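You operate a simulated robot arm through the tools that you are given. There is no shell and no other tool.

Carry out the task below with a simulated robot arm. There is one attempt and no reset: what you move stays moved.

TASK
Put things in order on the back of the spray bench. At the end: the clear drain cup stands where the green strainer screen stood; the black nozzle from the back of the spray bench is on the brown glove box (marked "GLOVES"); the green strainer screen stands where the yellow sign stood; the yellow sign stands where the black nozzle stood; whatever was shut is shut again. Leave all else as you found it, and nothing knocked over.

Only the result counts: the job must be done as asked and must still hold three seconds after the hand-in. Knocking over, shifting, dropping, spilling or breaking anything else fails it.

THE ROBOT
A 7-joint arm with a two-finger parallel gripper, fixed in place. Base frame: the origin is at the foot of the arm, x ahead of it, y to its left, z up; the work surface is at about z = 0. Units: m, degrees, N and s.
With the tool pointing down near the work surface it reaches from about 0.22 to 0.58 m from the base axis. Its first joint turns from -66.0 to 66.0 degrees. Payload 2.5 kg.
The TCP is the grasp point between the finger pads, 0.023 m short of the fingertips. In the tool frame z runs along the fingers and y along their closing line. Largest opening 0.094 m; finger width 0.038, thickness 0.01; the body of the gripper, 0.054 by 0.096 m, starts 0.039 m behind the TCP.
Orientation is told as [roll, pitch, yaw] about the base's x, y, z axes, in that order, counted from this pose: with the fingers straight down and closing along the base's y, the tool's x points along the base's -x, its y along +y and its z along -z.

THE INTERFACE
- The arm moves only by the tool arm_command. Its argument "deltas" is a list of rows, each an object of numbers (a shift or turn left out is 0, a gripper value left out holds the last): "jaw": the opening, from 0 (shut) to 1 (fully open); "dx", "dy", "dz": the shift along the tool's x, y, z in m; "rx", "ry", "rz": the turn, a rotation vector about the tool's x, y, z in degrees. In form: [{"jaw": .., "dx": .., "dy": .., "dz": .., "rx": .., "ry": .., "rz": ..}, ...]. A call has 1 to 20 rows; each row shifts and turns the commanded pose from where the row before left it, along the tool's axes as they then stand. Each row takes 0.2 s and may step no farther than 0.05 m and 8.6 degrees from the row before; otherwise, or with a gripper value out of range, the whole call is refused. A pose out of reach is approached as far as the arm can. The call stops where the force on the tool passes 40 N (or 10 N more than at its start, if that is more) or the arm is blocked; 0.2 s more then pass. Each finger travels about 0.108 m/s and halts on what it meets, pressing with about 25 N; the grip force reading is that of the motor and also rises with nothing between the fingers. The clock runs only during rows and for 0.2 s after the last one: add rows that do not move to give the fingers time. The reply holds the time, the measured pose of the TCP, the force on the tool along the base axes, the opening and the grip force, in the units named above and with some noise, with the torque about the TCP (base axes, N m) and any sound that the robot's microphone picked up.
- Cameras (640 x 400 px; columns grow to the right, rows downward): "scene" is fixed at [0.1156, -0.4039, 0.5527]; the picture's right is [0.86, -0.51, 0.00], its down [-0.25, -0.43, -0.87] and it looks along [0.44, 0.75, -0.49] (base axes); focal length 326 px, centre (320, 200). "wrist" rides on the gripper at [0.086, 0.016, -0.075] in the tool frame; the picture's right is [-0.18, 0.98, 0.00], its down [-0.58, -0.11, -0.81] and it looks along [-0.79, -0.15, 0.59] (tool axes); focal length 243 px, centre (320, 200). There is no depth. A picture from a camera that has moved, and an enlarged one, comes with that camera's place and axes in the base frame and with its lens.
- grab_frame(camera): a new picture of that camera. It takes no simulated time.
- zoom(camera, box): a new picture of the part [left, top, right, bottom] of that camera's present view, enlarged. It takes no simulated time.
- sign_off(): hands the job in; it is judged then, once.

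Places have to be worked out from the pictures, the camera data and where the tool is seen. Open the gripper and draw the arm clear of the work before you hand the job in, unless the task says otherwise.

The tools are called after "Emit:" by a JSON object that holds its "api" and its "payload". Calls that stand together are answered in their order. arm_command: Moves the arm, as the interface text tells. Its arguments: {"type":"object","properties":{"deltas":{"type":"array"}},"required":["deltas"]} The other tools are called the same way: grab_frame (camera) takes a picture; zoom (camera, box) takes an enlarged picture of a part of a camera's view; sign_off () hands the job in.

At the start:

```text
clock: 0.0
ee_pos: [0.2965, 0.1143, 0.272]
tcp_rot: [0.0, 0.1, 0.0]
contact_force: [0.3, -0.4, 0.2]
wrist_torque: [0.01, 0.01, 0.02]
gripper_width: 0.0939
grip_force: 0.2
```

scene: 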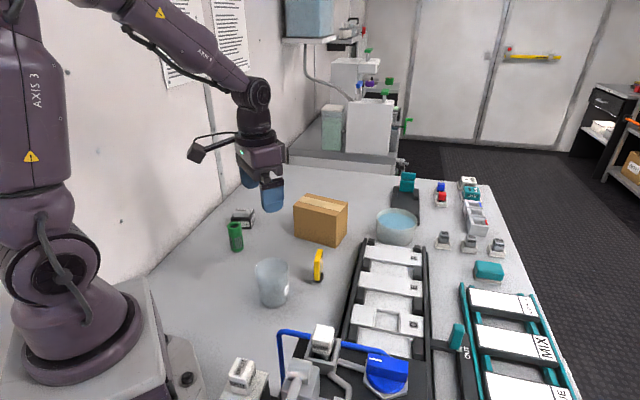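
wrist: 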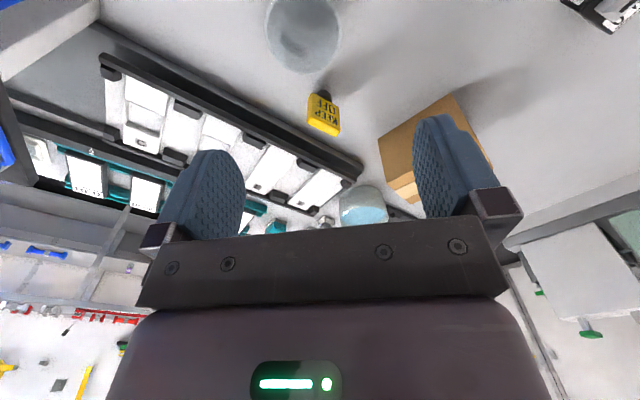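

I'll start by looking closely at the scene to identify the objects. No motion yet.

Emit:
{"api": "zoom", "payload": {"camera": "scene", "box": [200, 160, 360, 320]}}

Emit:
{"api": "zoom", "payload": {"camera": "scene", "box": [340, 150, 540, 290]}}

Emit:
{"api": "zoom", "payload": {"camera": "scene", "box": [200, 280, 480, 400]}}

Emit:
{"api": "zoom", "payload": {"camera": "wrist", "box": [240, 0, 640, 240]}}

```text
2.50 times, centred on (280, 240) of scene
camera zoom: at [0.1156, -0.4039, 0.5527], right [0.86, -0.51, 0.0], down [-0.25, -0.43, -0.87], along [0.44, 0.75, -0.49], focal length 816 px, centre (420, 100)
```

zoom: 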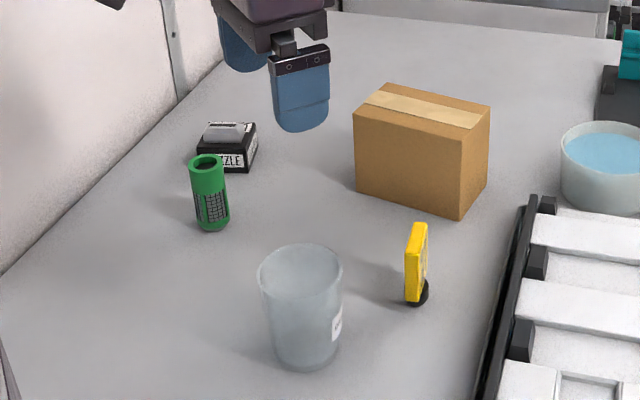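

```text
2.86 times, centred on (440, 220) of scene
camera zoom: at [0.1156, -0.4039, 0.5527], right [0.86, -0.51, 0.0], down [-0.25, -0.43, -0.87], along [0.44, 0.75, -0.49], focal length 933 px, centre (-23, 143)
```

zoom: 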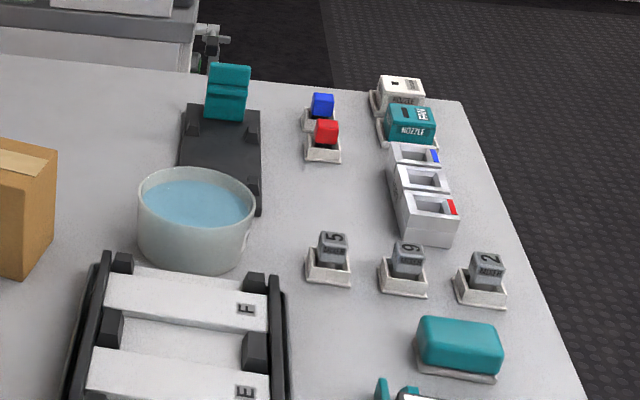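

```text
2.29 times, centred on (340, 340) of scene
camera zoom: at [0.1156, -0.4039, 0.5527], right [0.86, -0.51, 0.0], down [-0.25, -0.43, -0.87], along [0.44, 0.75, -0.49], focal length 746 px, centre (274, -120)
```

zoom: 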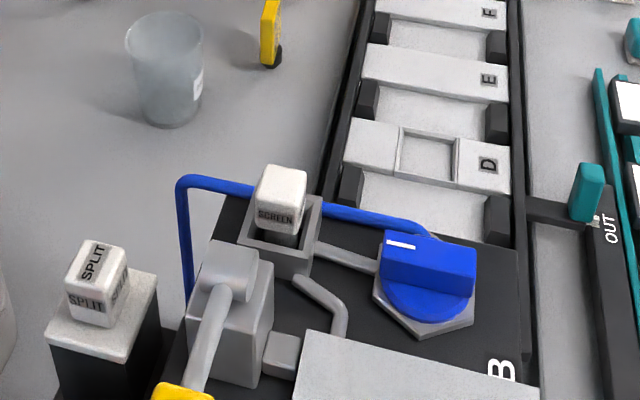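

```text
1.60 times, centred on (440, 120) of wrist
camera zoom: at [0.2106, 0.1308, 0.3472], right [0.18, 0.98, 0.0], down [0.58, -0.11, 0.81], along [0.79, -0.15, -0.59], focal length 388 px, centre (128, 328)
```

zoom: 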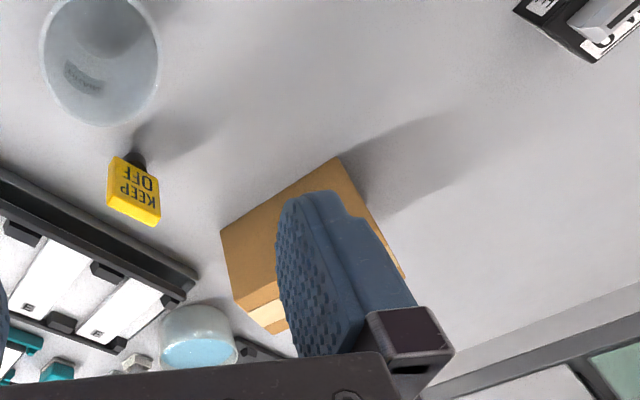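

The bench shows the four items and the glove box: nozzle about (0.33, 0.43), strainer about (0.28, 0.32), sign about (0.41, 0.10), cup about (0.29, 0.10) and box top at z about 0.105. I'll turn the hand about 45° and hover over the nozzle, well above everything, for a closer look.

Emit:
{"api": "arm_command", "payload": {"deltas": [{"jaw": 1, "rz": -7.5}, {"rz": -7.5}, {"rz": -7.5}, {"rz": -7.5}, {"rz": -7.5}, {"rz": -7.5}, {"dx": -0.0313, "dy": 0.0245, "dz": 0.006}, {"dx": -0.0313, "dy": 0.0245, "dz": 0.006}, {"dx": -0.0313, "dy": 0.0245, "dz": 0.006}, {"dx": -0.0313, "dy": 0.0245, "dz": 0.006}, {"dx": -0.0313, "dy": 0.0245, "dz": 0.006}, {"dx": -0.0313, "dy": 0.0245, "dz": 0.006}, {"dx": -0.0313, "dy": 0.0245, "dz": 0.006}, {"dx": -0.0313, "dy": 0.0245, "dz": 0.006}, {}]}}

```text
clock: 3.2
ee_pos: [0.3357, 0.4283, 0.2262]
tcp_rot: [0.1, 0.0, 45.0]
contact_force: [0.7, 0.4, -0.6]
wrist_torque: [-0.01, 0.01, 0.0]
gripper_width: 0.0938
grip_force: 0.2
```

The hand is hovering at (0.336, 0.428, 0.226) with yaw 45°. I'll take pictures from both cameras.

Emit:
{"api": "grab_frame", "payload": {"camera": "wrist"}}

Emit:
{"api": "grab_frame", "payload": {"camera": "scene"}}

Emit:
{"api": "zoom", "payload": {"camera": "wrist", "box": [240, 0, 400, 100]}}

```text
taken
camera wrist: at [0.2624, 0.3773, 0.3014], right [-0.56, 0.83, 0.0], down [0.49, 0.33, 0.81], along [0.67, 0.46, -0.59], focal length 243 px, centre (320, 200)
```

wrist: 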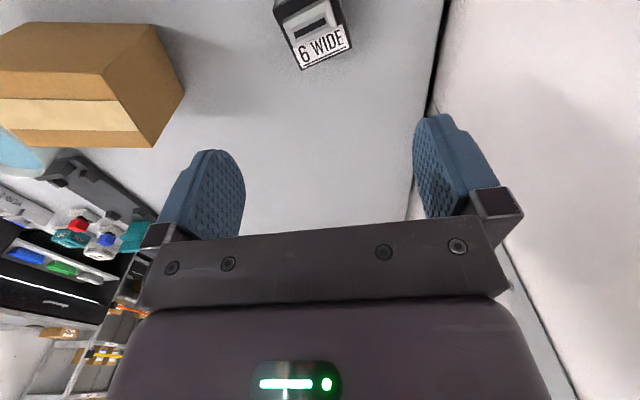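

```text
taken
```

scene: 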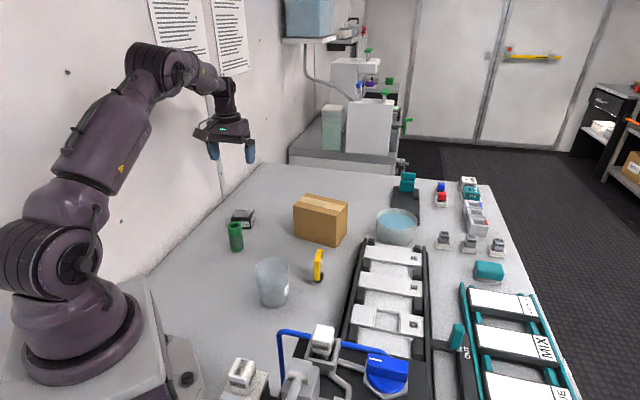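

```text
4.00 times, centred on (320, 50) of wrist
camera zoom: at [0.2624, 0.3773, 0.3014], right [-0.56, 0.83, 0.0], down [0.49, 0.33, 0.81], along [0.67, 0.46, -0.59], focal length 970 px, centre (320, 800)
```

zoom: 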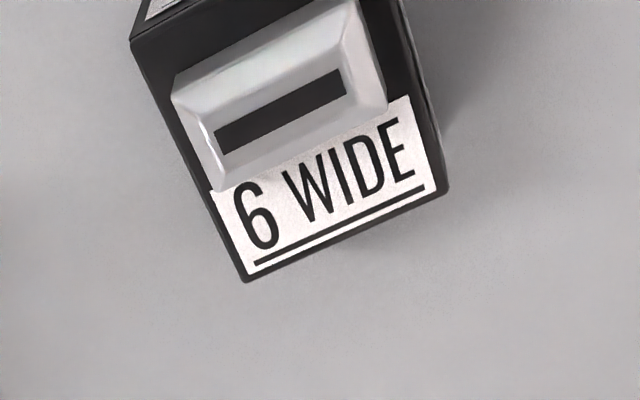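

The nozzle is a black box with a grey insert on top, partly out of frame. I'll back the hand about 6 cm toward the base so the whole part is visible, then measure it.

Emit:
{"api": "arm_command", "payload": {"deltas": [{"dx": 0.035}, {"dx": 0.035}, {}]}}

Emit:
{"api": "grab_frame", "payload": {"camera": "wrist"}}

Emit:
{"api": "zoom", "payload": {"camera": "wrist", "box": [240, 0, 400, 100]}}

Emit:
{"api": "zoom", "payload": {"camera": "scene", "box": [215, 195, 275, 255]}}

```text
clock: 4.0
ee_pos: [0.2842, 0.3781, 0.2263]
tcp_rot: [0.0, 0.0, 45.1]
contact_force: [0.0, 0.5, -0.3]
wrist_torque: [0.02, 0.0, 0.05]
gripper_width: 0.0941
grip_force: 0.0
```

```text
taken
camera wrist: at [0.2126, 0.328, 0.3017], right [-0.56, 0.83, 0.0], down [0.49, 0.33, 0.81], along [0.67, 0.46, -0.59], focal length 243 px, centre (320, 200)
```

wrist: 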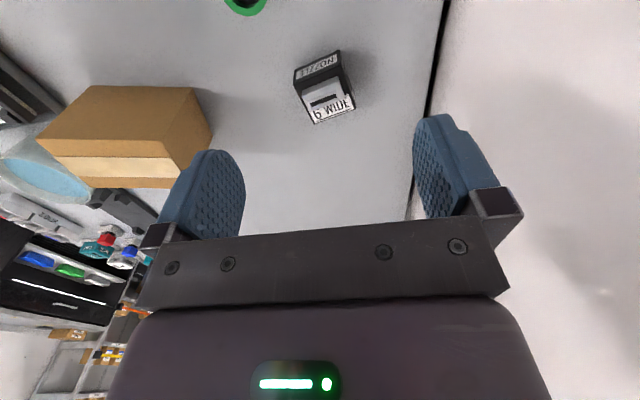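

```text
4.00 times, centred on (320, 50) of wrist
camera zoom: at [0.2126, 0.328, 0.3017], right [-0.56, 0.83, 0.0], down [0.49, 0.33, 0.81], along [0.67, 0.46, -0.59], focal length 970 px, centre (320, 800)
```

zoom: 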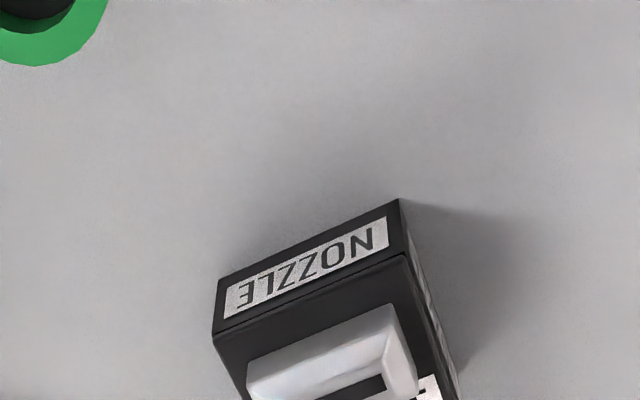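

```text
6.67 times, centred on (245, 225) of scene
camera zoom: at [0.1156, -0.4039, 0.5527], right [0.86, -0.51, 0.0], down [-0.25, -0.43, -0.87], along [0.44, 0.75, -0.49], focal length 2176 px, centre (820, 33)
```

zoom: 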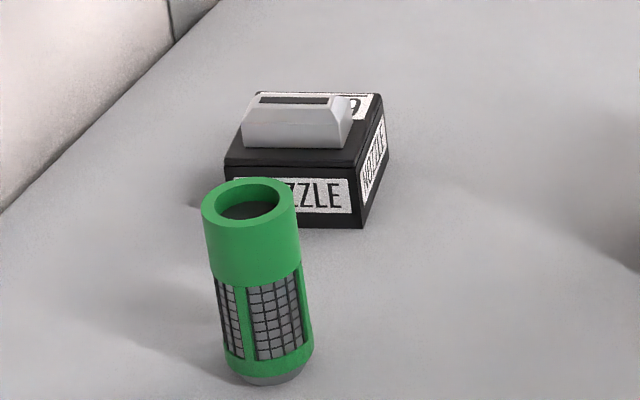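

I measure the nozzle as roughly 58 mm square, centred near (0.340, 0.423), turned about 57°, with its body top at z about 0.032. The strainer (about 0.076 tall) sits where the wrist camera would hang at that yaw, so I'll look at the hand to judge the camera body's size.

Emit:
{"api": "zoom", "payload": {"camera": "scene", "box": [150, 70, 310, 190]}}

Emit:
{"api": "zoom", "payload": {"camera": "scene", "box": [160, 100, 360, 300]}}

```text
3.33 times, centred on (230, 130) of scene
camera zoom: at [0.1156, -0.4039, 0.5527], right [0.86, -0.51, 0.0], down [-0.25, -0.43, -0.87], along [0.44, 0.75, -0.49], focal length 1088 px, centre (620, 433)
```

zoom: 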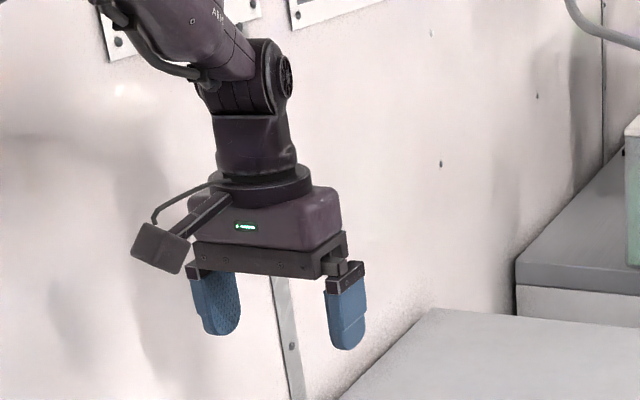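

```text
2.00 times, centred on (260, 200) of scene
camera zoom: at [0.1156, -0.4039, 0.5527], right [0.86, -0.51, 0.0], down [-0.25, -0.43, -0.87], along [0.44, 0.75, -0.49], focal length 653 px, centre (440, 200)
```

zoom: 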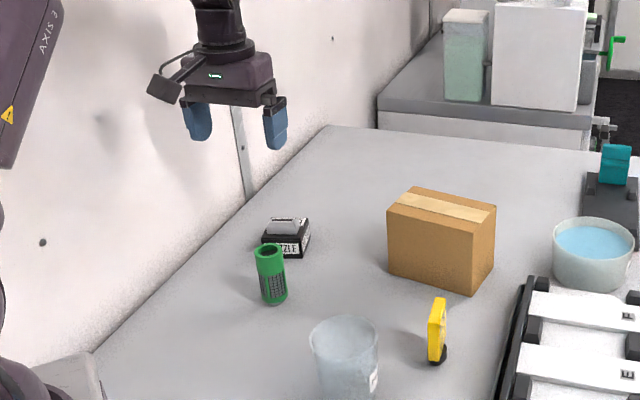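

The camera's lower corner sits only about 5–6 cm above the TCP, so I'll approach the nozzle with a small tilt about the closing axis to lift it over the strainer. First I'll line up over the nozzle at yaw 57° and z = 0.12 and check.

Emit:
{"api": "arm_command", "payload": {"deltas": [{"rz": -6}, {"rz": -6}, {"dx": -0.034, "dy": -0.0112}, {"dx": -0.034, "dy": -0.0111}, {"dz": 0.035}, {"dz": 0.035}, {"dz": 0.036}, {}]}}

Emit:
{"api": "grab_frame", "payload": {"camera": "wrist"}}

Emit:
{"api": "zoom", "payload": {"camera": "scene", "box": [190, 130, 310, 260]}}

```text
clock: 5.8
ee_pos: [0.3442, 0.4282, 0.1186]
tcp_rot: [0.0, 0.1, 57.0]
contact_force: [-0.2, -0.9, -0.3]
wrist_torque: [-0.02, 0.03, 0.0]
gripper_width: 0.0941
grip_force: 0.0
```

```text
taken
camera wrist: at [0.2836, 0.3631, 0.1942], right [-0.72, 0.69, 0.0], down [0.41, 0.43, 0.81], along [0.56, 0.58, -0.59], focal length 243 px, centre (320, 200)
```

wrist: 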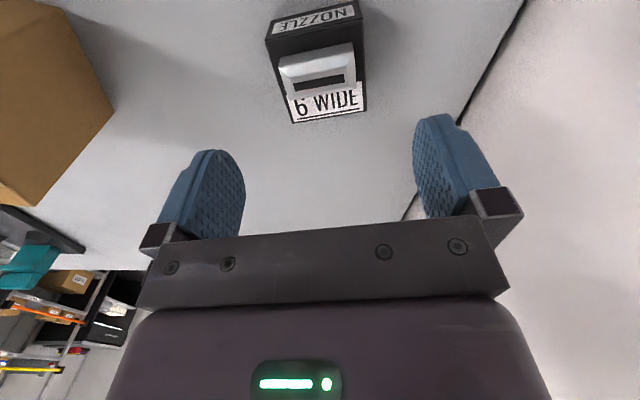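

```text
3.08 times, centred on (250, 195) of scene
camera zoom: at [0.1156, -0.4039, 0.5527], right [0.86, -0.51, 0.0], down [-0.25, -0.43, -0.87], along [0.44, 0.75, -0.49], focal length 1004 px, centre (535, 215)
```

zoom: 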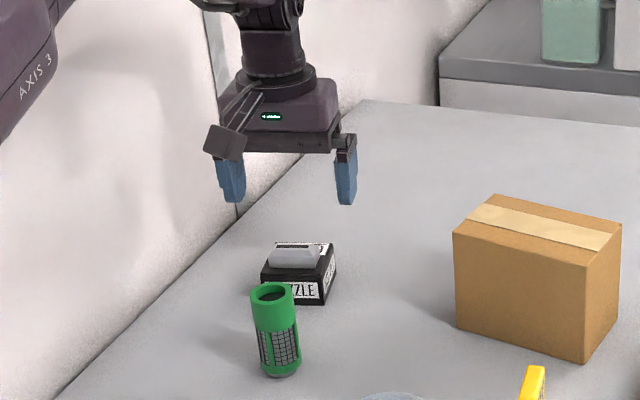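

The nozzle appears 4.5 mm back along tool x from the TCP and well aligned in yaw. I'll correct that, tilt 8° to lift the camera, and descend partway to check clearance to the strainer.

Emit:
{"api": "arm_command", "payload": {"deltas": [{"dx": 0.0045, "dy": 0.001}, {"ry": 8}, {"dx": -0.0039, "dz": 0.0277}, {"dx": -0.0039, "dz": 0.0277}, {}]}}

Emit:
{"api": "grab_frame", "payload": {"camera": "wrist"}}

Emit:
{"api": "zoom", "payload": {"camera": "scene", "box": [190, 130, 310, 260]}}

```text
clock: 7.0
ee_pos: [0.3382, 0.4253, 0.0624]
tcp_rot: [0.1, 8.0, 57.1]
contact_force: [0.5, 0.0, -0.5]
wrist_torque: [0.0, 0.0, 0.04]
gripper_width: 0.094
grip_force: 0.1
```

```text
taken
camera wrist: at [0.2835, 0.3707, 0.1487], right [-0.73, 0.69, -0.03], down [0.47, 0.52, 0.72], along [0.51, 0.51, -0.7], focal length 243 px, centre (320, 200)
```

wrist: 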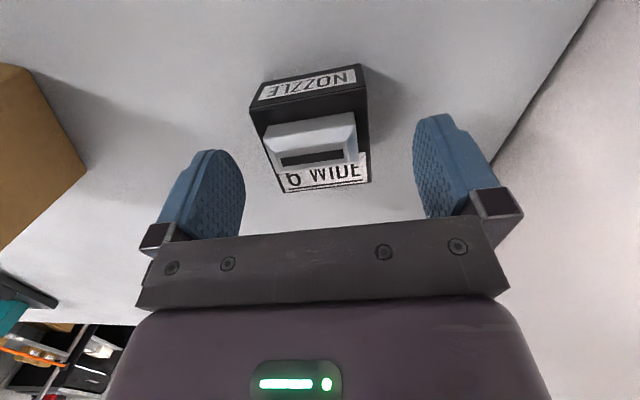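

```text
3.08 times, centred on (250, 195) of scene
camera zoom: at [0.1156, -0.4039, 0.5527], right [0.86, -0.51, 0.0], down [-0.25, -0.43, -0.87], along [0.44, 0.75, -0.49], focal length 1004 px, centre (535, 215)
```

zoom: 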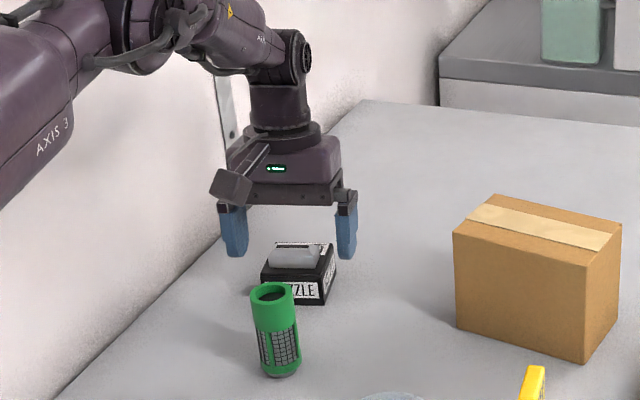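

Clearance over the strainer looks fine and the jaws straddle the nozzle. I'll descend to z of about 0.034 and close.

Emit:
{"api": "arm_command", "payload": {"deltas": [{"dx": -0.002, "dz": 0.0139}, {"dx": -0.002, "dz": 0.0139}, {}, {"jaw": 0.45}, {"jaw": 0.45}, {"jaw": 0.45}]}}

Emit:
{"api": "grab_frame", "payload": {"camera": "wrist"}}

Emit:
{"api": "zoom", "payload": {"camera": "scene", "box": [190, 130, 310, 260]}}

```text
clock: 8.4
ee_pos: [0.3367, 0.4254, 0.0347]
tcp_rot: [0.0, 8.0, 57.0]
contact_force: [0.0, -0.4, 0.8]
wrist_torque: [-0.05, -0.01, -0.01]
gripper_width: 0.0575
grip_force: 25.0
```

```text
taken
camera wrist: at [0.2837, 0.3702, 0.12], right [-0.73, 0.69, -0.03], down [0.47, 0.52, 0.72], along [0.51, 0.51, -0.7], focal length 243 px, centre (320, 200)
```

wrist: 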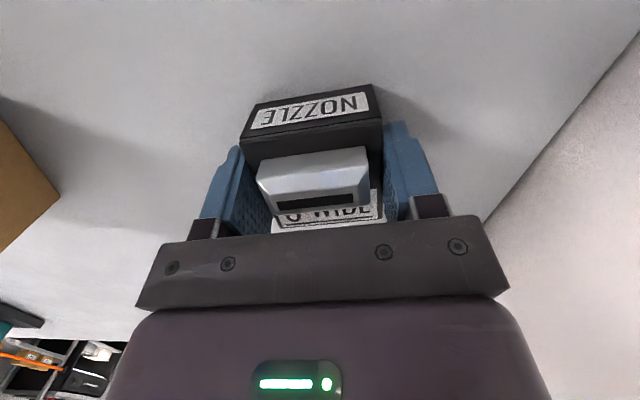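

```text
3.08 times, centred on (250, 195) of scene
camera zoom: at [0.1156, -0.4039, 0.5527], right [0.86, -0.51, 0.0], down [-0.25, -0.43, -0.87], along [0.44, 0.75, -0.49], focal length 1004 px, centre (535, 215)
```

zoom: 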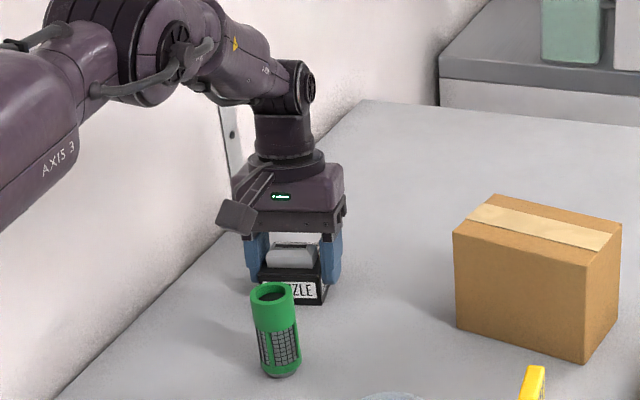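

The nozzle is held (57.5 mm wide, grip 25 N). I'll lift it level, turn the hand to yaw 32° to match the box's edges while keeping the tilt so the nozzle stays level, and move toward the glove box at a safe height.

Emit:
{"api": "arm_command", "payload": {"deltas": [{"dx": 0.0028, "dz": -0.0198}, {"dx": 0.0056, "dz": -0.0396}, {"dx": 0.0056, "dz": -0.0396}, {"dx": 0.0056, "dz": -0.0396}, {"dx": 0.0056, "dz": -0.0396}, {"dx": 0.0042, "dz": -0.0297}, {"rx": -0.87, "rz": 6.19}, {"rx": -0.87, "rz": 6.19}, {"rx": -0.87, "rz": 6.19}, {"rx": -0.87, "rz": 6.19}, {"dx": -0.0028, "dy": -0.0336, "dz": -0.0004}, {"dx": -0.0028, "dy": -0.0336, "dz": -0.0004}, {"dx": -0.0028, "dy": -0.0336, "dz": -0.0004}, {"dx": -0.0028, "dy": -0.0336, "dz": -0.0004}, {"dx": -0.0028, "dy": -0.0336, "dz": -0.0004}, {}]}}

Emit:
{"api": "grab_frame", "payload": {"camera": "wrist"}}

Emit:
{"api": "grab_frame", "payload": {"camera": "scene"}}

```text
clock: 11.8
ee_pos: [0.4408, 0.2902, 0.2449]
tcp_rot: [0.0, 8.0, 32.0]
contact_force: [0.3, -0.1, -1.0]
wrist_torque: [0.02, 0.01, -0.02]
gripper_width: 0.0575
grip_force: 24.4
```

```text
taken
camera wrist: at [0.3683, 0.2625, 0.3307], right [-0.37, 0.93, -0.03], down [0.64, 0.27, 0.72], along [0.67, 0.25, -0.7], focal length 243 px, centre (320, 200)
```

wrist: 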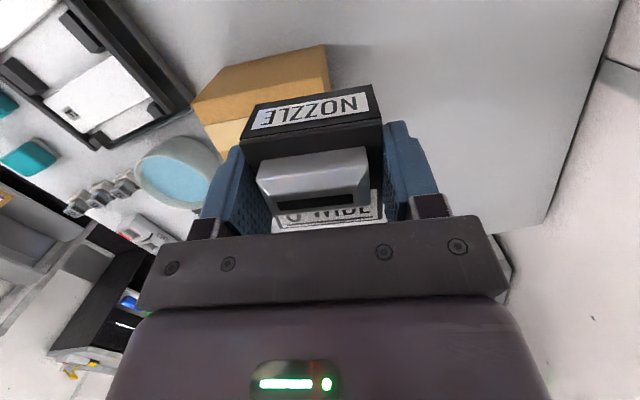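

```text
taken
```

scene: 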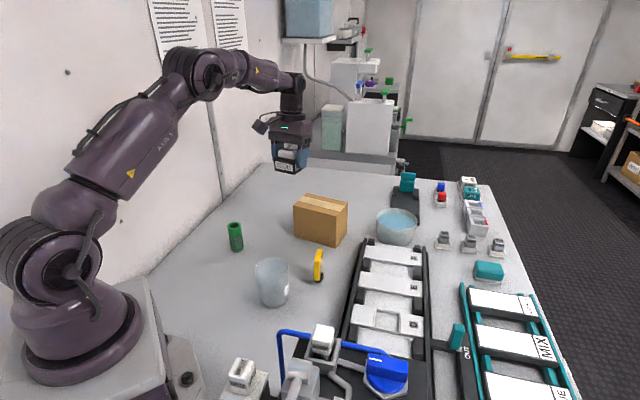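

The nozzle is secure. I'll zoom both views on the box to fix its edges and top height before placing.

Emit:
{"api": "zoom", "payload": {"camera": "wrist", "box": [170, 20, 370, 170]}}

Emit:
{"api": "zoom", "payload": {"camera": "scene", "box": [280, 180, 360, 255]}}

```text
2.67 times, centred on (270, 95) of wrist
camera zoom: at [0.3683, 0.2625, 0.3307], right [-0.37, 0.93, -0.03], down [0.64, 0.27, 0.72], along [0.67, 0.25, -0.7], focal length 647 px, centre (453, 480)
```

zoom: 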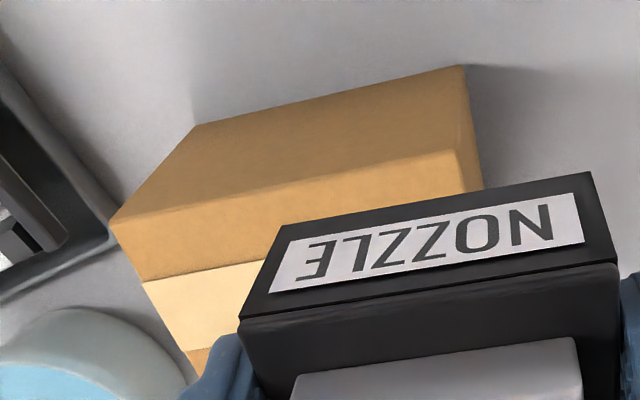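

```text
5.33 times, centred on (320, 218) of scene
camera zoom: at [0.1156, -0.4039, 0.5527], right [0.86, -0.51, 0.0], down [-0.25, -0.43, -0.87], along [0.44, 0.75, -0.49], focal length 1741 px, centre (320, 107)
```

zoom: 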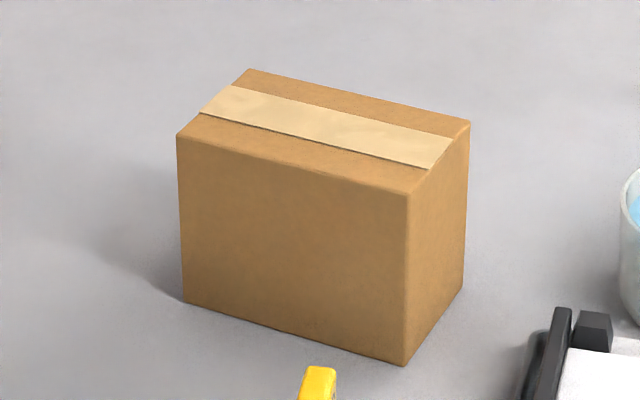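

Combining both views, the box's top is level at z of about 0.104 and centred near (0.508, 0.256), with its short axis at about 32°. I'll move over it and descend to about 1.5 cm above contact to check alignment.

Emit:
{"api": "arm_command", "payload": {"deltas": [{"dx": -0.018, "dy": -0.0324, "dz": -0.0025}, {"dx": -0.018, "dy": -0.0324, "dz": -0.0025}, {}, {"dx": -0.0039, "dz": 0.028}, {"dx": -0.0039, "dz": 0.028}, {"dx": -0.0039, "dz": 0.028}, {}]}}

Emit:
{"api": "grab_frame", "payload": {"camera": "wrist"}}

Emit:
{"api": "zoom", "payload": {"camera": "scene", "box": [260, 130, 380, 250]}}

```text
clock: 13.4
ee_pos: [0.5039, 0.2511, 0.1587]
tcp_rot: [-0.1, 8.0, 31.9]
contact_force: [-0.1, -0.4, -1.1]
wrist_torque: [0.01, -0.03, 0.0]
gripper_width: 0.0577
grip_force: 25.1
```

```text
taken
camera wrist: at [0.4323, 0.2246, 0.2456], right [-0.37, 0.93, -0.03], down [0.64, 0.27, 0.72], along [0.67, 0.25, -0.7], focal length 243 px, centre (320, 200)
```

wrist: 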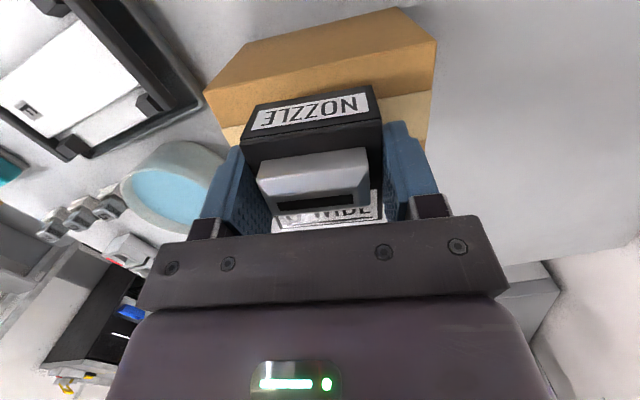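

```text
3.33 times, centred on (320, 190) of scene
camera zoom: at [0.1156, -0.4039, 0.5527], right [0.86, -0.51, 0.0], down [-0.25, -0.43, -0.87], along [0.44, 0.75, -0.49], focal length 1088 px, centre (320, 233)
```

zoom: 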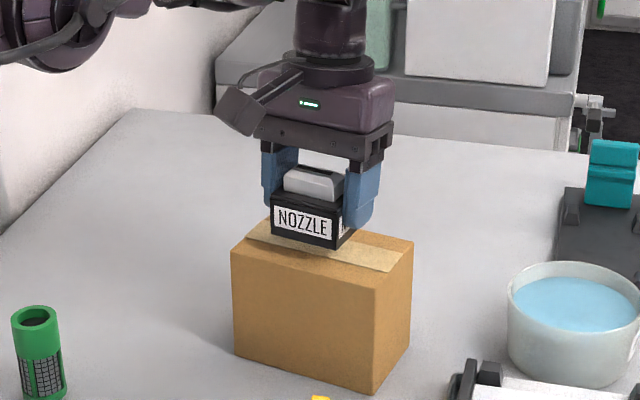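

The alignment is good: the nozzle is centred along the box's long side and about 4 mm near of centre across it. I'll shift 3 mm outward, descend most of the remaining gap, and check the force.

Emit:
{"api": "arm_command", "payload": {"deltas": [{"dx": -0.003, "dz": -0.0004}, {"dx": -0.001, "dz": 0.0069}, {"dx": -0.001, "dz": 0.0069}, {}]}}

Emit:
{"api": "zoom", "payload": {"camera": "scene", "box": [280, 170, 360, 230]}}

```text
clock: 14.4
ee_pos: [0.5059, 0.2543, 0.1455]
tcp_rot: [0.0, 7.9, 32.0]
contact_force: [0.0, 0.3, -0.4]
wrist_torque: [0.0, 0.03, 0.01]
gripper_width: 0.0578
grip_force: 25.1
```

```text
6.67 times, centred on (320, 200) of scene
camera zoom: at [0.1156, -0.4039, 0.5527], right [0.86, -0.51, 0.0], down [-0.25, -0.43, -0.87], along [0.44, 0.75, -0.49], focal length 2176 px, centre (320, 200)
```

zoom: 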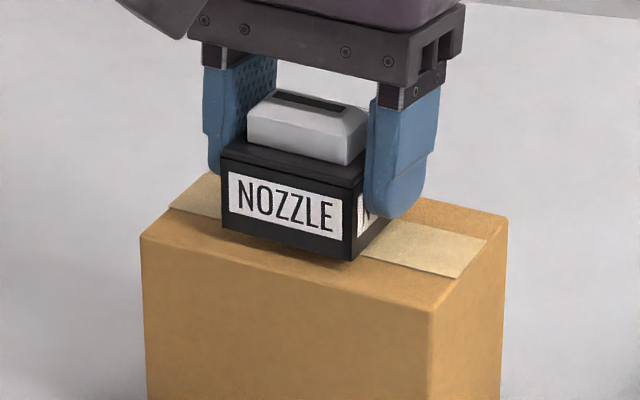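

No contact yet, and a gap of about 6 mm remains. I'll lower in 2 mm steps and watch the force.

Emit:
{"api": "arm_command", "payload": {"deltas": [{"dx": -0.0003, "dz": 0.002}, {"dx": -0.0003, "dz": 0.002}, {}]}}

```text
clock: 15.2
ee_pos: [0.505, 0.2537, 0.1402]
tcp_rot: [0.1, 7.9, 32.1]
contact_force: [0.5, 0.1, -0.2]
wrist_torque: [0.02, 0.02, 0.0]
gripper_width: 0.0576
grip_force: 25.3
```

Still no contact at z = 0.140. I'll continue in 1 mm steps.

Emit:
{"api": "arm_command", "payload": {"deltas": [{"dx": -0.00015, "dz": 0.001}, {}]}}

Emit:
{"api": "arm_command", "payload": {"deltas": [{"dx": -0.00015, "dz": 0.001}, {}]}}

Emit:
{"api": "zoom", "payload": {"camera": "scene", "box": [280, 170, 360, 230]}}

```text
clock: 15.8
ee_pos: [0.5065, 0.2545, 0.1401]
tcp_rot: [0.1, 8.0, 32.0]
contact_force: [0.0, 0.1, -0.5]
wrist_torque: [-0.01, 0.01, 0.0]
gripper_width: 0.0579
grip_force: 24.9
```

```text
clock: 16.4
ee_pos: [0.5056, 0.2529, 0.1395]
tcp_rot: [-0.1, 7.9, 31.9]
contact_force: [-0.4, -0.3, -1.8]
wrist_torque: [0.01, -0.02, 0.0]
gripper_width: 0.0577
grip_force: 24.5
```

```text
6.67 times, centred on (320, 200) of scene
camera zoom: at [0.1156, -0.4039, 0.5527], right [0.86, -0.51, 0.0], down [-0.25, -0.43, -0.87], along [0.44, 0.75, -0.49], focal length 2176 px, centre (320, 200)
```

zoom: 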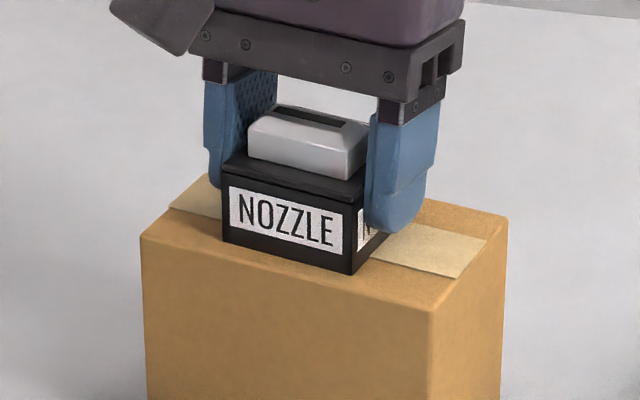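

It looks almost seated. I'll do one more 1 mm step and read the force.

Emit:
{"api": "arm_command", "payload": {"deltas": [{"dx": -0.00015, "dz": 0.001}, {}]}}

Emit:
{"api": "zoom", "payload": {"camera": "scene", "box": [300, 195, 340, 225]}}

```text
clock: 17.0
ee_pos: [0.5051, 0.2544, 0.1377]
tcp_rot: [0.1, 8.0, 31.9]
contact_force: [-1.1, 0.0, 0.0]
wrist_torque: [-0.01, 0.01, 0.0]
gripper_width: 0.0577
grip_force: 25.3
```

```text
13.33 times, centred on (320, 210) of scene
camera zoom: at [0.1156, -0.4039, 0.5527], right [0.86, -0.51, 0.0], down [-0.25, -0.43, -0.87], along [0.44, 0.75, -0.49], focal length 4353 px, centre (320, 67)
```

zoom: 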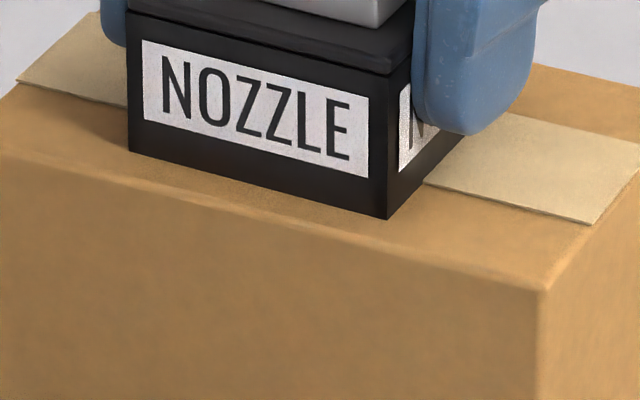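

Still no clear contact force, so I'll continue in 1 mm steps until the force rises.

Emit:
{"api": "arm_command", "payload": {"deltas": [{"dx": -0.00015, "dz": 0.001}, {}]}}

Emit:
{"api": "arm_command", "payload": {"deltas": [{"dx": -0.00015, "dz": 0.001}, {}]}}

Emit:
{"api": "zoom", "payload": {"camera": "scene", "box": [300, 195, 340, 225]}}

```text
clock: 17.6
ee_pos: [0.5066, 0.2535, 0.1377]
tcp_rot: [0.1, 8.0, 32.0]
contact_force: [-3.5, -4.1, 11.7]
wrist_torque: [-0.24, 0.44, 0.07]
gripper_width: 0.058
grip_force: 25.4
```

```text
clock: 18.2
ee_pos: [0.5058, 0.2547, 0.1392]
tcp_rot: [0.0, 7.8, 32.0]
contact_force: [-2.3, -4.8, 19.0]
wrist_torque: [-0.25, 0.32, 0.05]
gripper_width: 0.058
grip_force: 25.2
```

```text
13.33 times, centred on (320, 210) of scene
camera zoom: at [0.1155, -0.404, 0.5527], right [0.86, -0.51, 0.0], down [-0.25, -0.43, -0.87], along [0.44, 0.75, -0.49], focal length 4353 px, centre (320, 67)
```

zoom: 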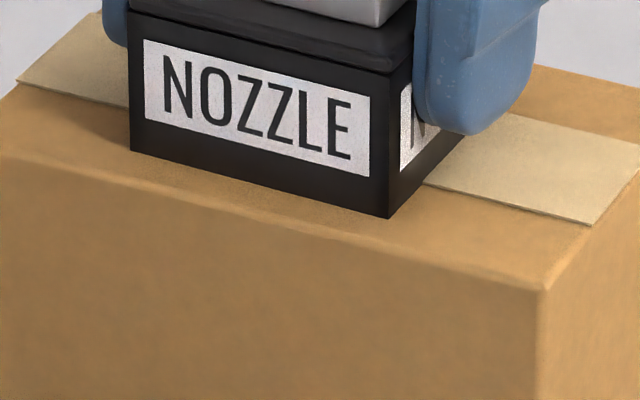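

Contact confirmed (19 N down). I'll back off 1.5 mm to relieve the push, then open the jaws.

Emit:
{"api": "arm_command", "payload": {"deltas": [{"dx": 0.0002, "dz": -0.0015}, {}, {"jaw": 0.7}, {"jaw": 0.8}, {"jaw": 0.9}, {}]}}

Emit:
{"api": "zoom", "payload": {"camera": "scene", "box": [280, 170, 360, 230]}}

Emit:
{"api": "grab_frame", "payload": {"camera": "wrist"}}

```text
clock: 19.6
ee_pos: [0.5061, 0.2549, 0.138]
tcp_rot: [0.1, 8.0, 32.0]
contact_force: [0.4, 0.0, -0.1]
wrist_torque: [0.0, -0.01, -0.01]
gripper_width: 0.0846
grip_force: 0.1
```

```text
6.67 times, centred on (320, 200) of scene
camera zoom: at [0.1156, -0.4039, 0.5527], right [0.86, -0.51, 0.0], down [-0.25, -0.43, -0.87], along [0.44, 0.75, -0.49], focal length 2176 px, centre (320, 200)
```

zoom: 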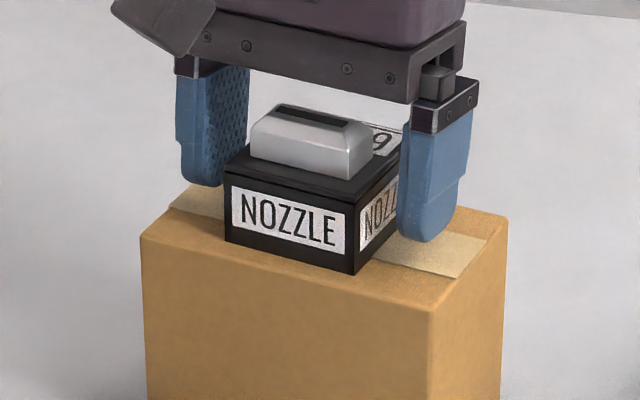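

```text
taken
camera wrist: at [0.4344, 0.2274, 0.2245], right [-0.37, 0.93, -0.03], down [0.64, 0.27, 0.72], along [0.67, 0.25, -0.7], focal length 243 px, centre (320, 200)
```

wrist: 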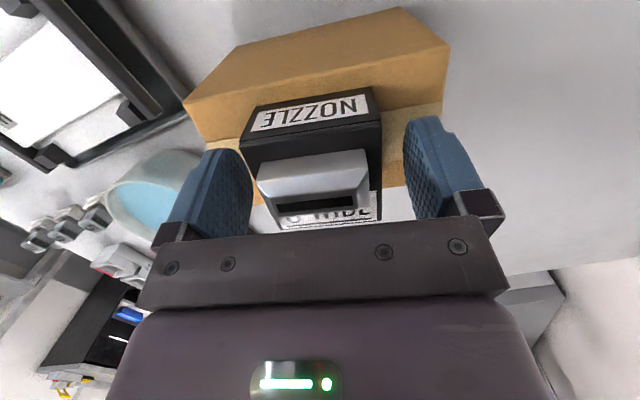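

The nozzle stands on the box with the jaws clear. I'll lift straight up, remove the tilt, and open fully.

Emit:
{"api": "arm_command", "payload": {"deltas": [{"dx": 0.0028, "dz": -0.0198}, {"dx": 0.0056, "dz": -0.0396}, {"dx": 0.0056, "dz": -0.0396}, {"jaw": 1, "dx": 0.0028, "dz": -0.0198}, {"ry": -8}, {}]}}

Emit:
{"api": "grab_frame", "payload": {"camera": "scene"}}

```text
clock: 21.0
ee_pos: [0.5042, 0.2541, 0.2561]
tcp_rot: [0.0, -0.1, 32.1]
contact_force: [-0.1, 0.2, -0.7]
wrist_torque: [-0.04, 0.0, -0.01]
gripper_width: 0.0943
grip_force: 0.1
```

```text
taken
```

scene: 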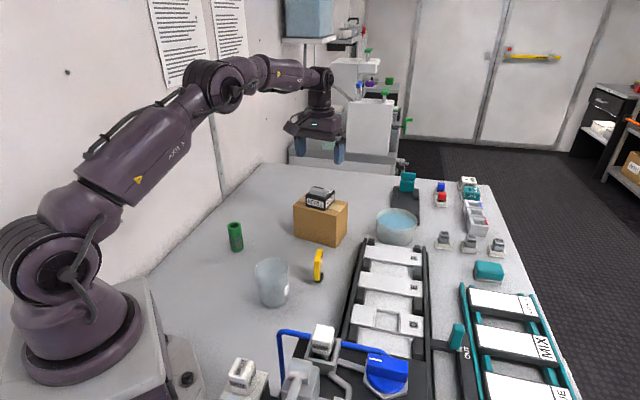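

The nozzle sits neatly on the box. Next I'll move back over the sign at height to measure its place and orientation.

Emit:
{"api": "arm_command", "payload": {"deltas": [{"dx": 0.0394, "dy": -0.0118, "dz": 0.006}, {"dx": 0.0394, "dy": -0.0118, "dz": 0.006}, {"dx": 0.0394, "dy": -0.0118, "dz": 0.006}, {"dx": 0.0394, "dy": -0.0118, "dz": 0.006}, {"dx": 0.0394, "dy": -0.0118, "dz": 0.006}, {}]}}

Emit:
{"api": "grab_frame", "payload": {"camera": "wrist"}}

Emit:
{"api": "zoom", "payload": {"camera": "wrist", "box": [200, 0, 400, 125]}}

Emit:
{"api": "zoom", "payload": {"camera": "scene", "box": [290, 235, 350, 295]}}

```text
clock: 22.4
ee_pos: [0.3685, 0.0985, 0.2297]
tcp_rot: [-0.1, -0.1, 31.9]
contact_force: [-0.4, -0.2, -0.1]
wrist_torque: [-0.03, 0.0, -0.01]
gripper_width: 0.094
grip_force: 0.0
```

```text
taken
camera wrist: at [0.2882, 0.0658, 0.3053], right [-0.36, 0.93, 0.0], down [0.55, 0.22, 0.81], along [0.75, 0.29, -0.59], focal length 243 px, centre (320, 200)
```

wrist: 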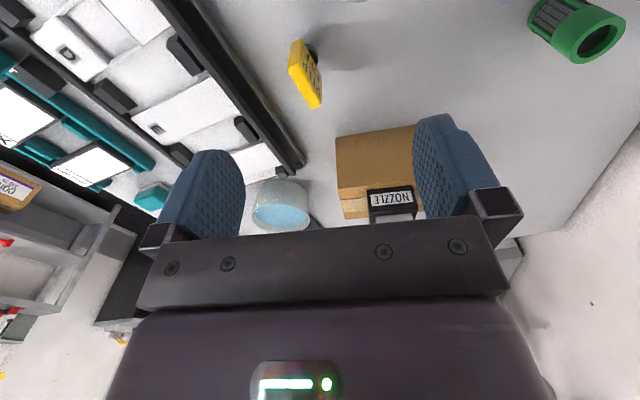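

```text
3.20 times, centred on (300, 62) of wrist
camera zoom: at [0.2882, 0.0658, 0.3053], right [-0.36, 0.93, 0.0], down [0.55, 0.22, 0.81], along [0.75, 0.29, -0.59], focal length 776 px, centre (384, 640)
```

zoom: 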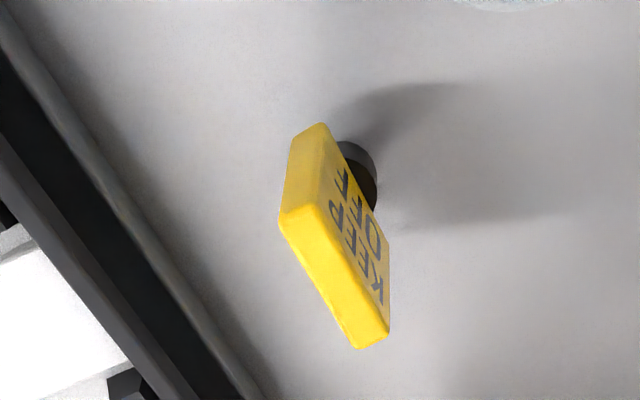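

```text
6.67 times, centred on (320, 265) of scene
camera zoom: at [0.1156, -0.4039, 0.5527], right [0.86, -0.51, 0.0], down [-0.25, -0.43, -0.87], along [0.44, 0.75, -0.49], focal length 2176 px, centre (320, -233)
```

zoom: 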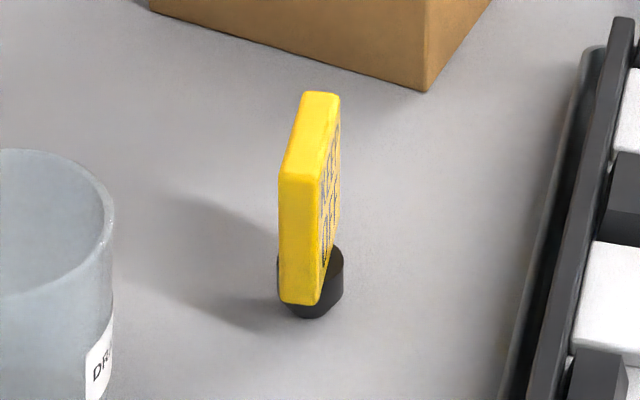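

The sign is a plate about 48 × 11 mm standing to z of about 0.075 on a small round foot, centred near (0.410, 0.099), with the plate running at about 50°. I'll turn to yaw 50°, hover over it at z = 0.13 and check the alignment.

Emit:
{"api": "arm_command", "payload": {"deltas": [{"rz": -6}, {"rz": -6}, {"rz": -6}, {"dx": -0.0271, "dy": -0.0315, "jaw": 0.75}, {"dz": 0.033}, {"dz": 0.033}, {"dz": 0.033}, {}]}}

Emit:
{"api": "grab_frame", "payload": {"camera": "wrist"}}

Emit:
{"api": "zoom", "payload": {"camera": "scene", "box": [250, 170, 390, 310]}}

```text
clock: 24.2
ee_pos: [0.4082, 0.0985, 0.1307]
tcp_rot: [0.0, 0.0, 50.0]
contact_force: [0.1, 0.5, -0.6]
wrist_torque: [-0.01, -0.03, 0.01]
gripper_width: 0.0707
grip_force: 0.1
```

```text
taken
camera wrist: at [0.3416, 0.0422, 0.2052], right [-0.63, 0.77, 0.0], down [0.46, 0.38, 0.81], along [0.62, 0.51, -0.59], focal length 243 px, centre (320, 200)
```

wrist: 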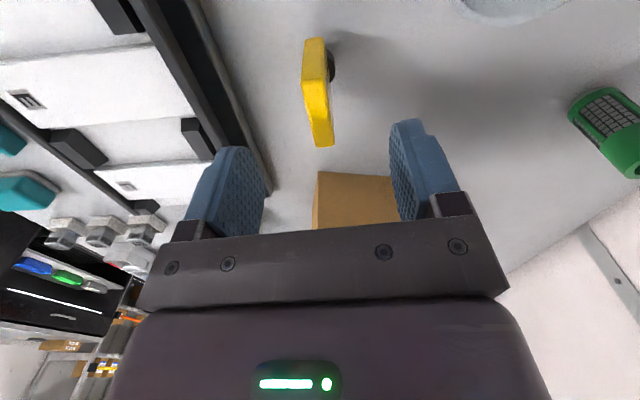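

```text
2.86 times, centred on (320, 240) of scene
camera zoom: at [0.1156, -0.4039, 0.5527], right [0.86, -0.51, 0.0], down [-0.25, -0.43, -0.87], along [0.44, 0.75, -0.49], focal length 933 px, centre (320, 86)
```

zoom: 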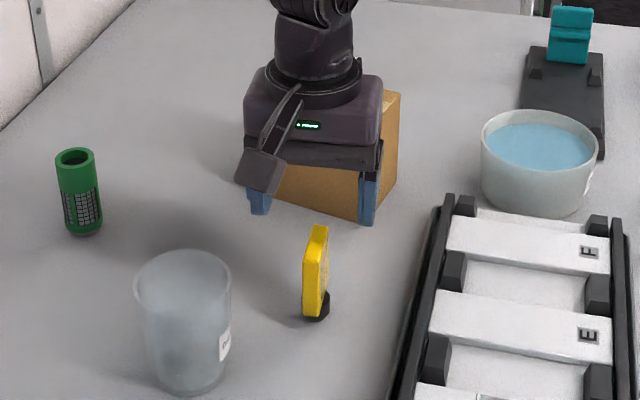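

Relative to the tool, the plate is 3.5 mm beyond the TCP along its length and 3° off in yaw. I'll correct both, descend to z = 0.05 and close gently.

Emit:
{"api": "arm_command", "payload": {"deltas": [{"dx": -0.0035, "dy": -0.0007}, {"rz": 2.9}, {"dz": 0.027}, {"dz": 0.027}, {"dz": 0.0265}, {}]}}

Emit:
{"api": "grab_frame", "payload": {"camera": "wrist"}}

Emit:
{"api": "zoom", "payload": {"camera": "scene", "box": [250, 200, 370, 300]}}

```text
clock: 25.6
ee_pos: [0.4138, 0.1017, 0.0493]
tcp_rot: [0.0, 0.0, 47.1]
contact_force: [0.1, 0.6, -0.7]
wrist_torque: [-0.03, 0.01, -0.03]
gripper_width: 0.0706
grip_force: 0.0
```

```text
taken
camera wrist: at [0.3426, 0.0488, 0.1238], right [-0.59, 0.8, 0.0], down [0.48, 0.35, 0.81], along [0.65, 0.48, -0.59], focal length 243 px, centre (320, 200)
```

wrist: 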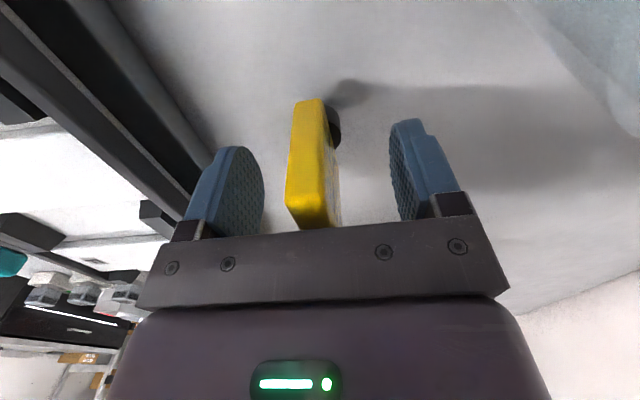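

```text
4.00 times, centred on (310, 250) of scene
camera zoom: at [0.1156, -0.4039, 0.5527], right [0.86, -0.51, 0.0], down [-0.25, -0.43, -0.87], along [0.44, 0.75, -0.49], focal length 1306 px, centre (360, 0)
```

zoom: 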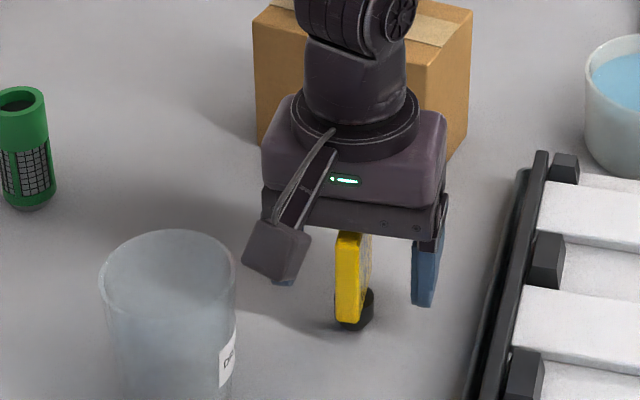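

The plate is between the fingers and centred. I'll close the jaws on it.

Emit:
{"api": "arm_command", "payload": {"deltas": [{"jaw": 0.03}, {"jaw": 0.03}, {"jaw": 0.03}, {}]}}

Emit:
{"api": "grab_frame", "payload": {"camera": "wrist"}}

```text
clock: 26.6
ee_pos: [0.4114, 0.1017, 0.0509]
tcp_rot: [0.0, 0.0, 47.2]
contact_force: [-0.1, 0.4, -1.3]
wrist_torque: [-0.02, 0.04, -0.01]
gripper_width: 0.0136
grip_force: 25.0
```

```text
taken
camera wrist: at [0.3425, 0.0487, 0.1241], right [-0.59, 0.8, 0.0], down [0.48, 0.35, 0.81], along [0.65, 0.48, -0.59], focal length 243 px, centre (320, 200)
```

wrist: 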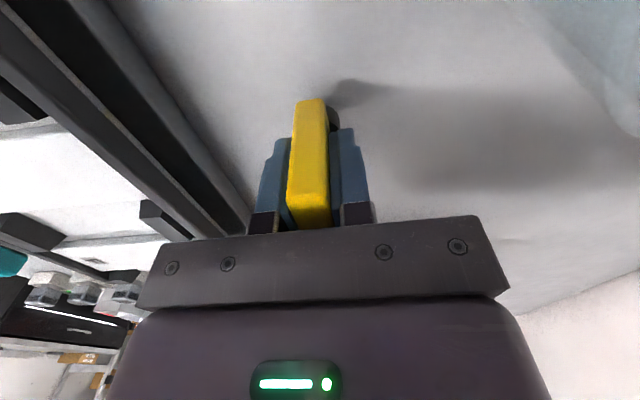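

The sign is held (13.6 mm plate). Its original place is about (0.4125, 0.101). I'll lift it to z = 0.23 and carry it over to the nozzle's old place near (0.338, 0.425).

Emit:
{"api": "arm_command", "payload": {"deltas": [{"dz": -0.02}, {"dz": -0.04}, {"dz": -0.04}, {"dz": -0.04}, {"dz": -0.04}, {"dx": -0.0233, "dy": 0.0344}, {"dx": -0.0233, "dy": 0.0344}, {"dx": -0.0233, "dy": 0.0344}, {"dx": -0.0233, "dy": 0.0344}, {"dx": -0.0233, "dy": 0.0344}, {"dx": -0.0233, "dy": 0.0344}, {"dx": -0.0233, "dy": 0.0344}, {"dx": -0.0233, "dy": 0.0344}, {}]}}

Emit:
{"api": "grab_frame", "payload": {"camera": "wrist"}}

Emit:
{"api": "grab_frame", "payload": {"camera": "scene"}}

```text
clock: 29.6
ee_pos: [0.3371, 0.427, 0.2281]
tcp_rot: [0.0, 0.0, 47.0]
contact_force: [-1.2, 0.3, -0.4]
wrist_torque: [-0.02, 0.01, 0.03]
gripper_width: 0.0136
grip_force: 24.7
```

```text
taken
camera wrist: at [0.2671, 0.3735, 0.3024], right [-0.59, 0.8, 0.0], down [0.48, 0.35, 0.81], along [0.65, 0.48, -0.59], focal length 243 px, centre (320, 200)
```

wrist: 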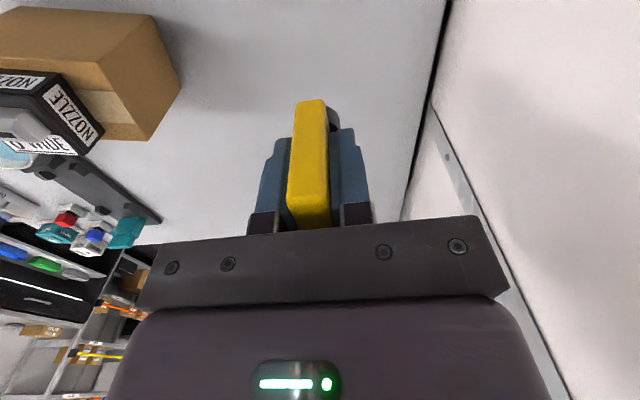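

```text
taken
```

scene: 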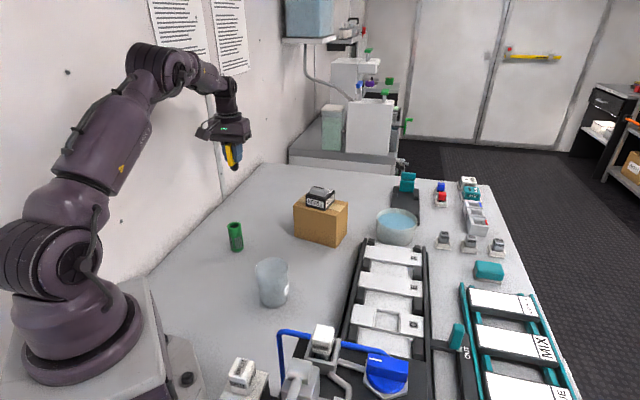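

I'm above the target at (0.337, 0.426). I'll descend to z of about 0.07 (the sign's foot about 2 cm above the bench) and check.

Emit:
{"api": "arm_command", "payload": {"deltas": [{"dz": 0.04}, {"dz": 0.04}, {"dz": 0.04}, {"dz": 0.025}, {"dz": 0.013}, {}]}}

Emit:
{"api": "zoom", "payload": {"camera": "scene", "box": [190, 150, 310, 260]}}

Emit:
{"api": "grab_frame", "payload": {"camera": "wrist"}}

```text
clock: 31.0
ee_pos: [0.3404, 0.4253, 0.0707]
tcp_rot: [-0.1, -0.1, 47.2]
contact_force: [0.0, -0.2, -1.0]
wrist_torque: [0.01, 0.03, 0.03]
gripper_width: 0.0134
grip_force: 25.2
```

```text
3.64 times, centred on (250, 205) of scene
camera zoom: at [0.1156, -0.4039, 0.5527], right [0.86, -0.51, 0.0], down [-0.25, -0.43, -0.87], along [0.44, 0.75, -0.49], focal length 1187 px, centre (574, 182)
```

zoom: 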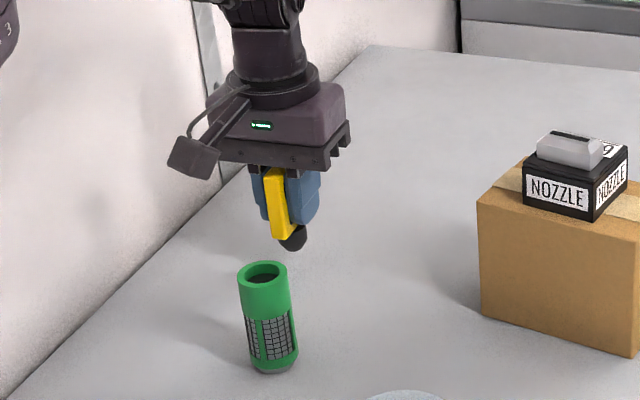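

```text
taken
camera wrist: at [0.2705, 0.3734, 0.1453], right [-0.59, 0.8, 0.0], down [0.48, 0.35, 0.81], along [0.65, 0.48, -0.59], focal length 243 px, centre (320, 200)
```

wrist: 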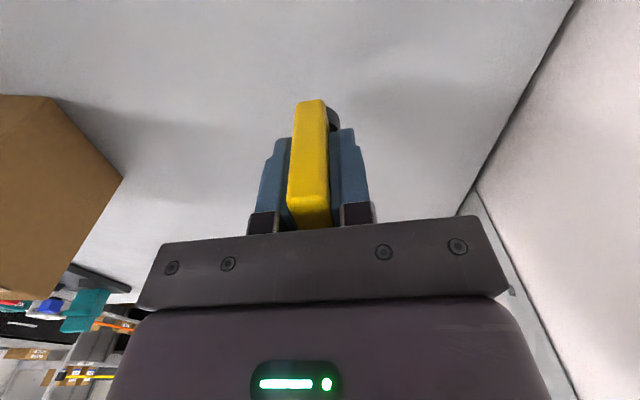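

The camera clears the strainer well. I'll lower to about 4 mm above seating, then feel for contact.

Emit:
{"api": "arm_command", "payload": {"deltas": [{"dz": 0.008}, {"dz": 0.008}, {}]}}

Emit:
{"api": "arm_command", "payload": {"deltas": [{"dz": 0.0015}, {"dz": 0.0015}, {}]}}

```text
clock: 31.8
ee_pos: [0.339, 0.4262, 0.0545]
tcp_rot: [0.0, 0.0, 47.0]
contact_force: [-0.1, -0.7, 0.6]
wrist_torque: [-0.01, 0.02, -0.03]
gripper_width: 0.0137
grip_force: 25.0
```

```text
clock: 32.6
ee_pos: [0.3402, 0.4259, 0.0528]
tcp_rot: [0.0, 0.0, 47.1]
contact_force: [-0.4, -0.2, 0.1]
wrist_torque: [-0.01, 0.01, -0.01]
gripper_width: 0.0136
grip_force: 25.3
```

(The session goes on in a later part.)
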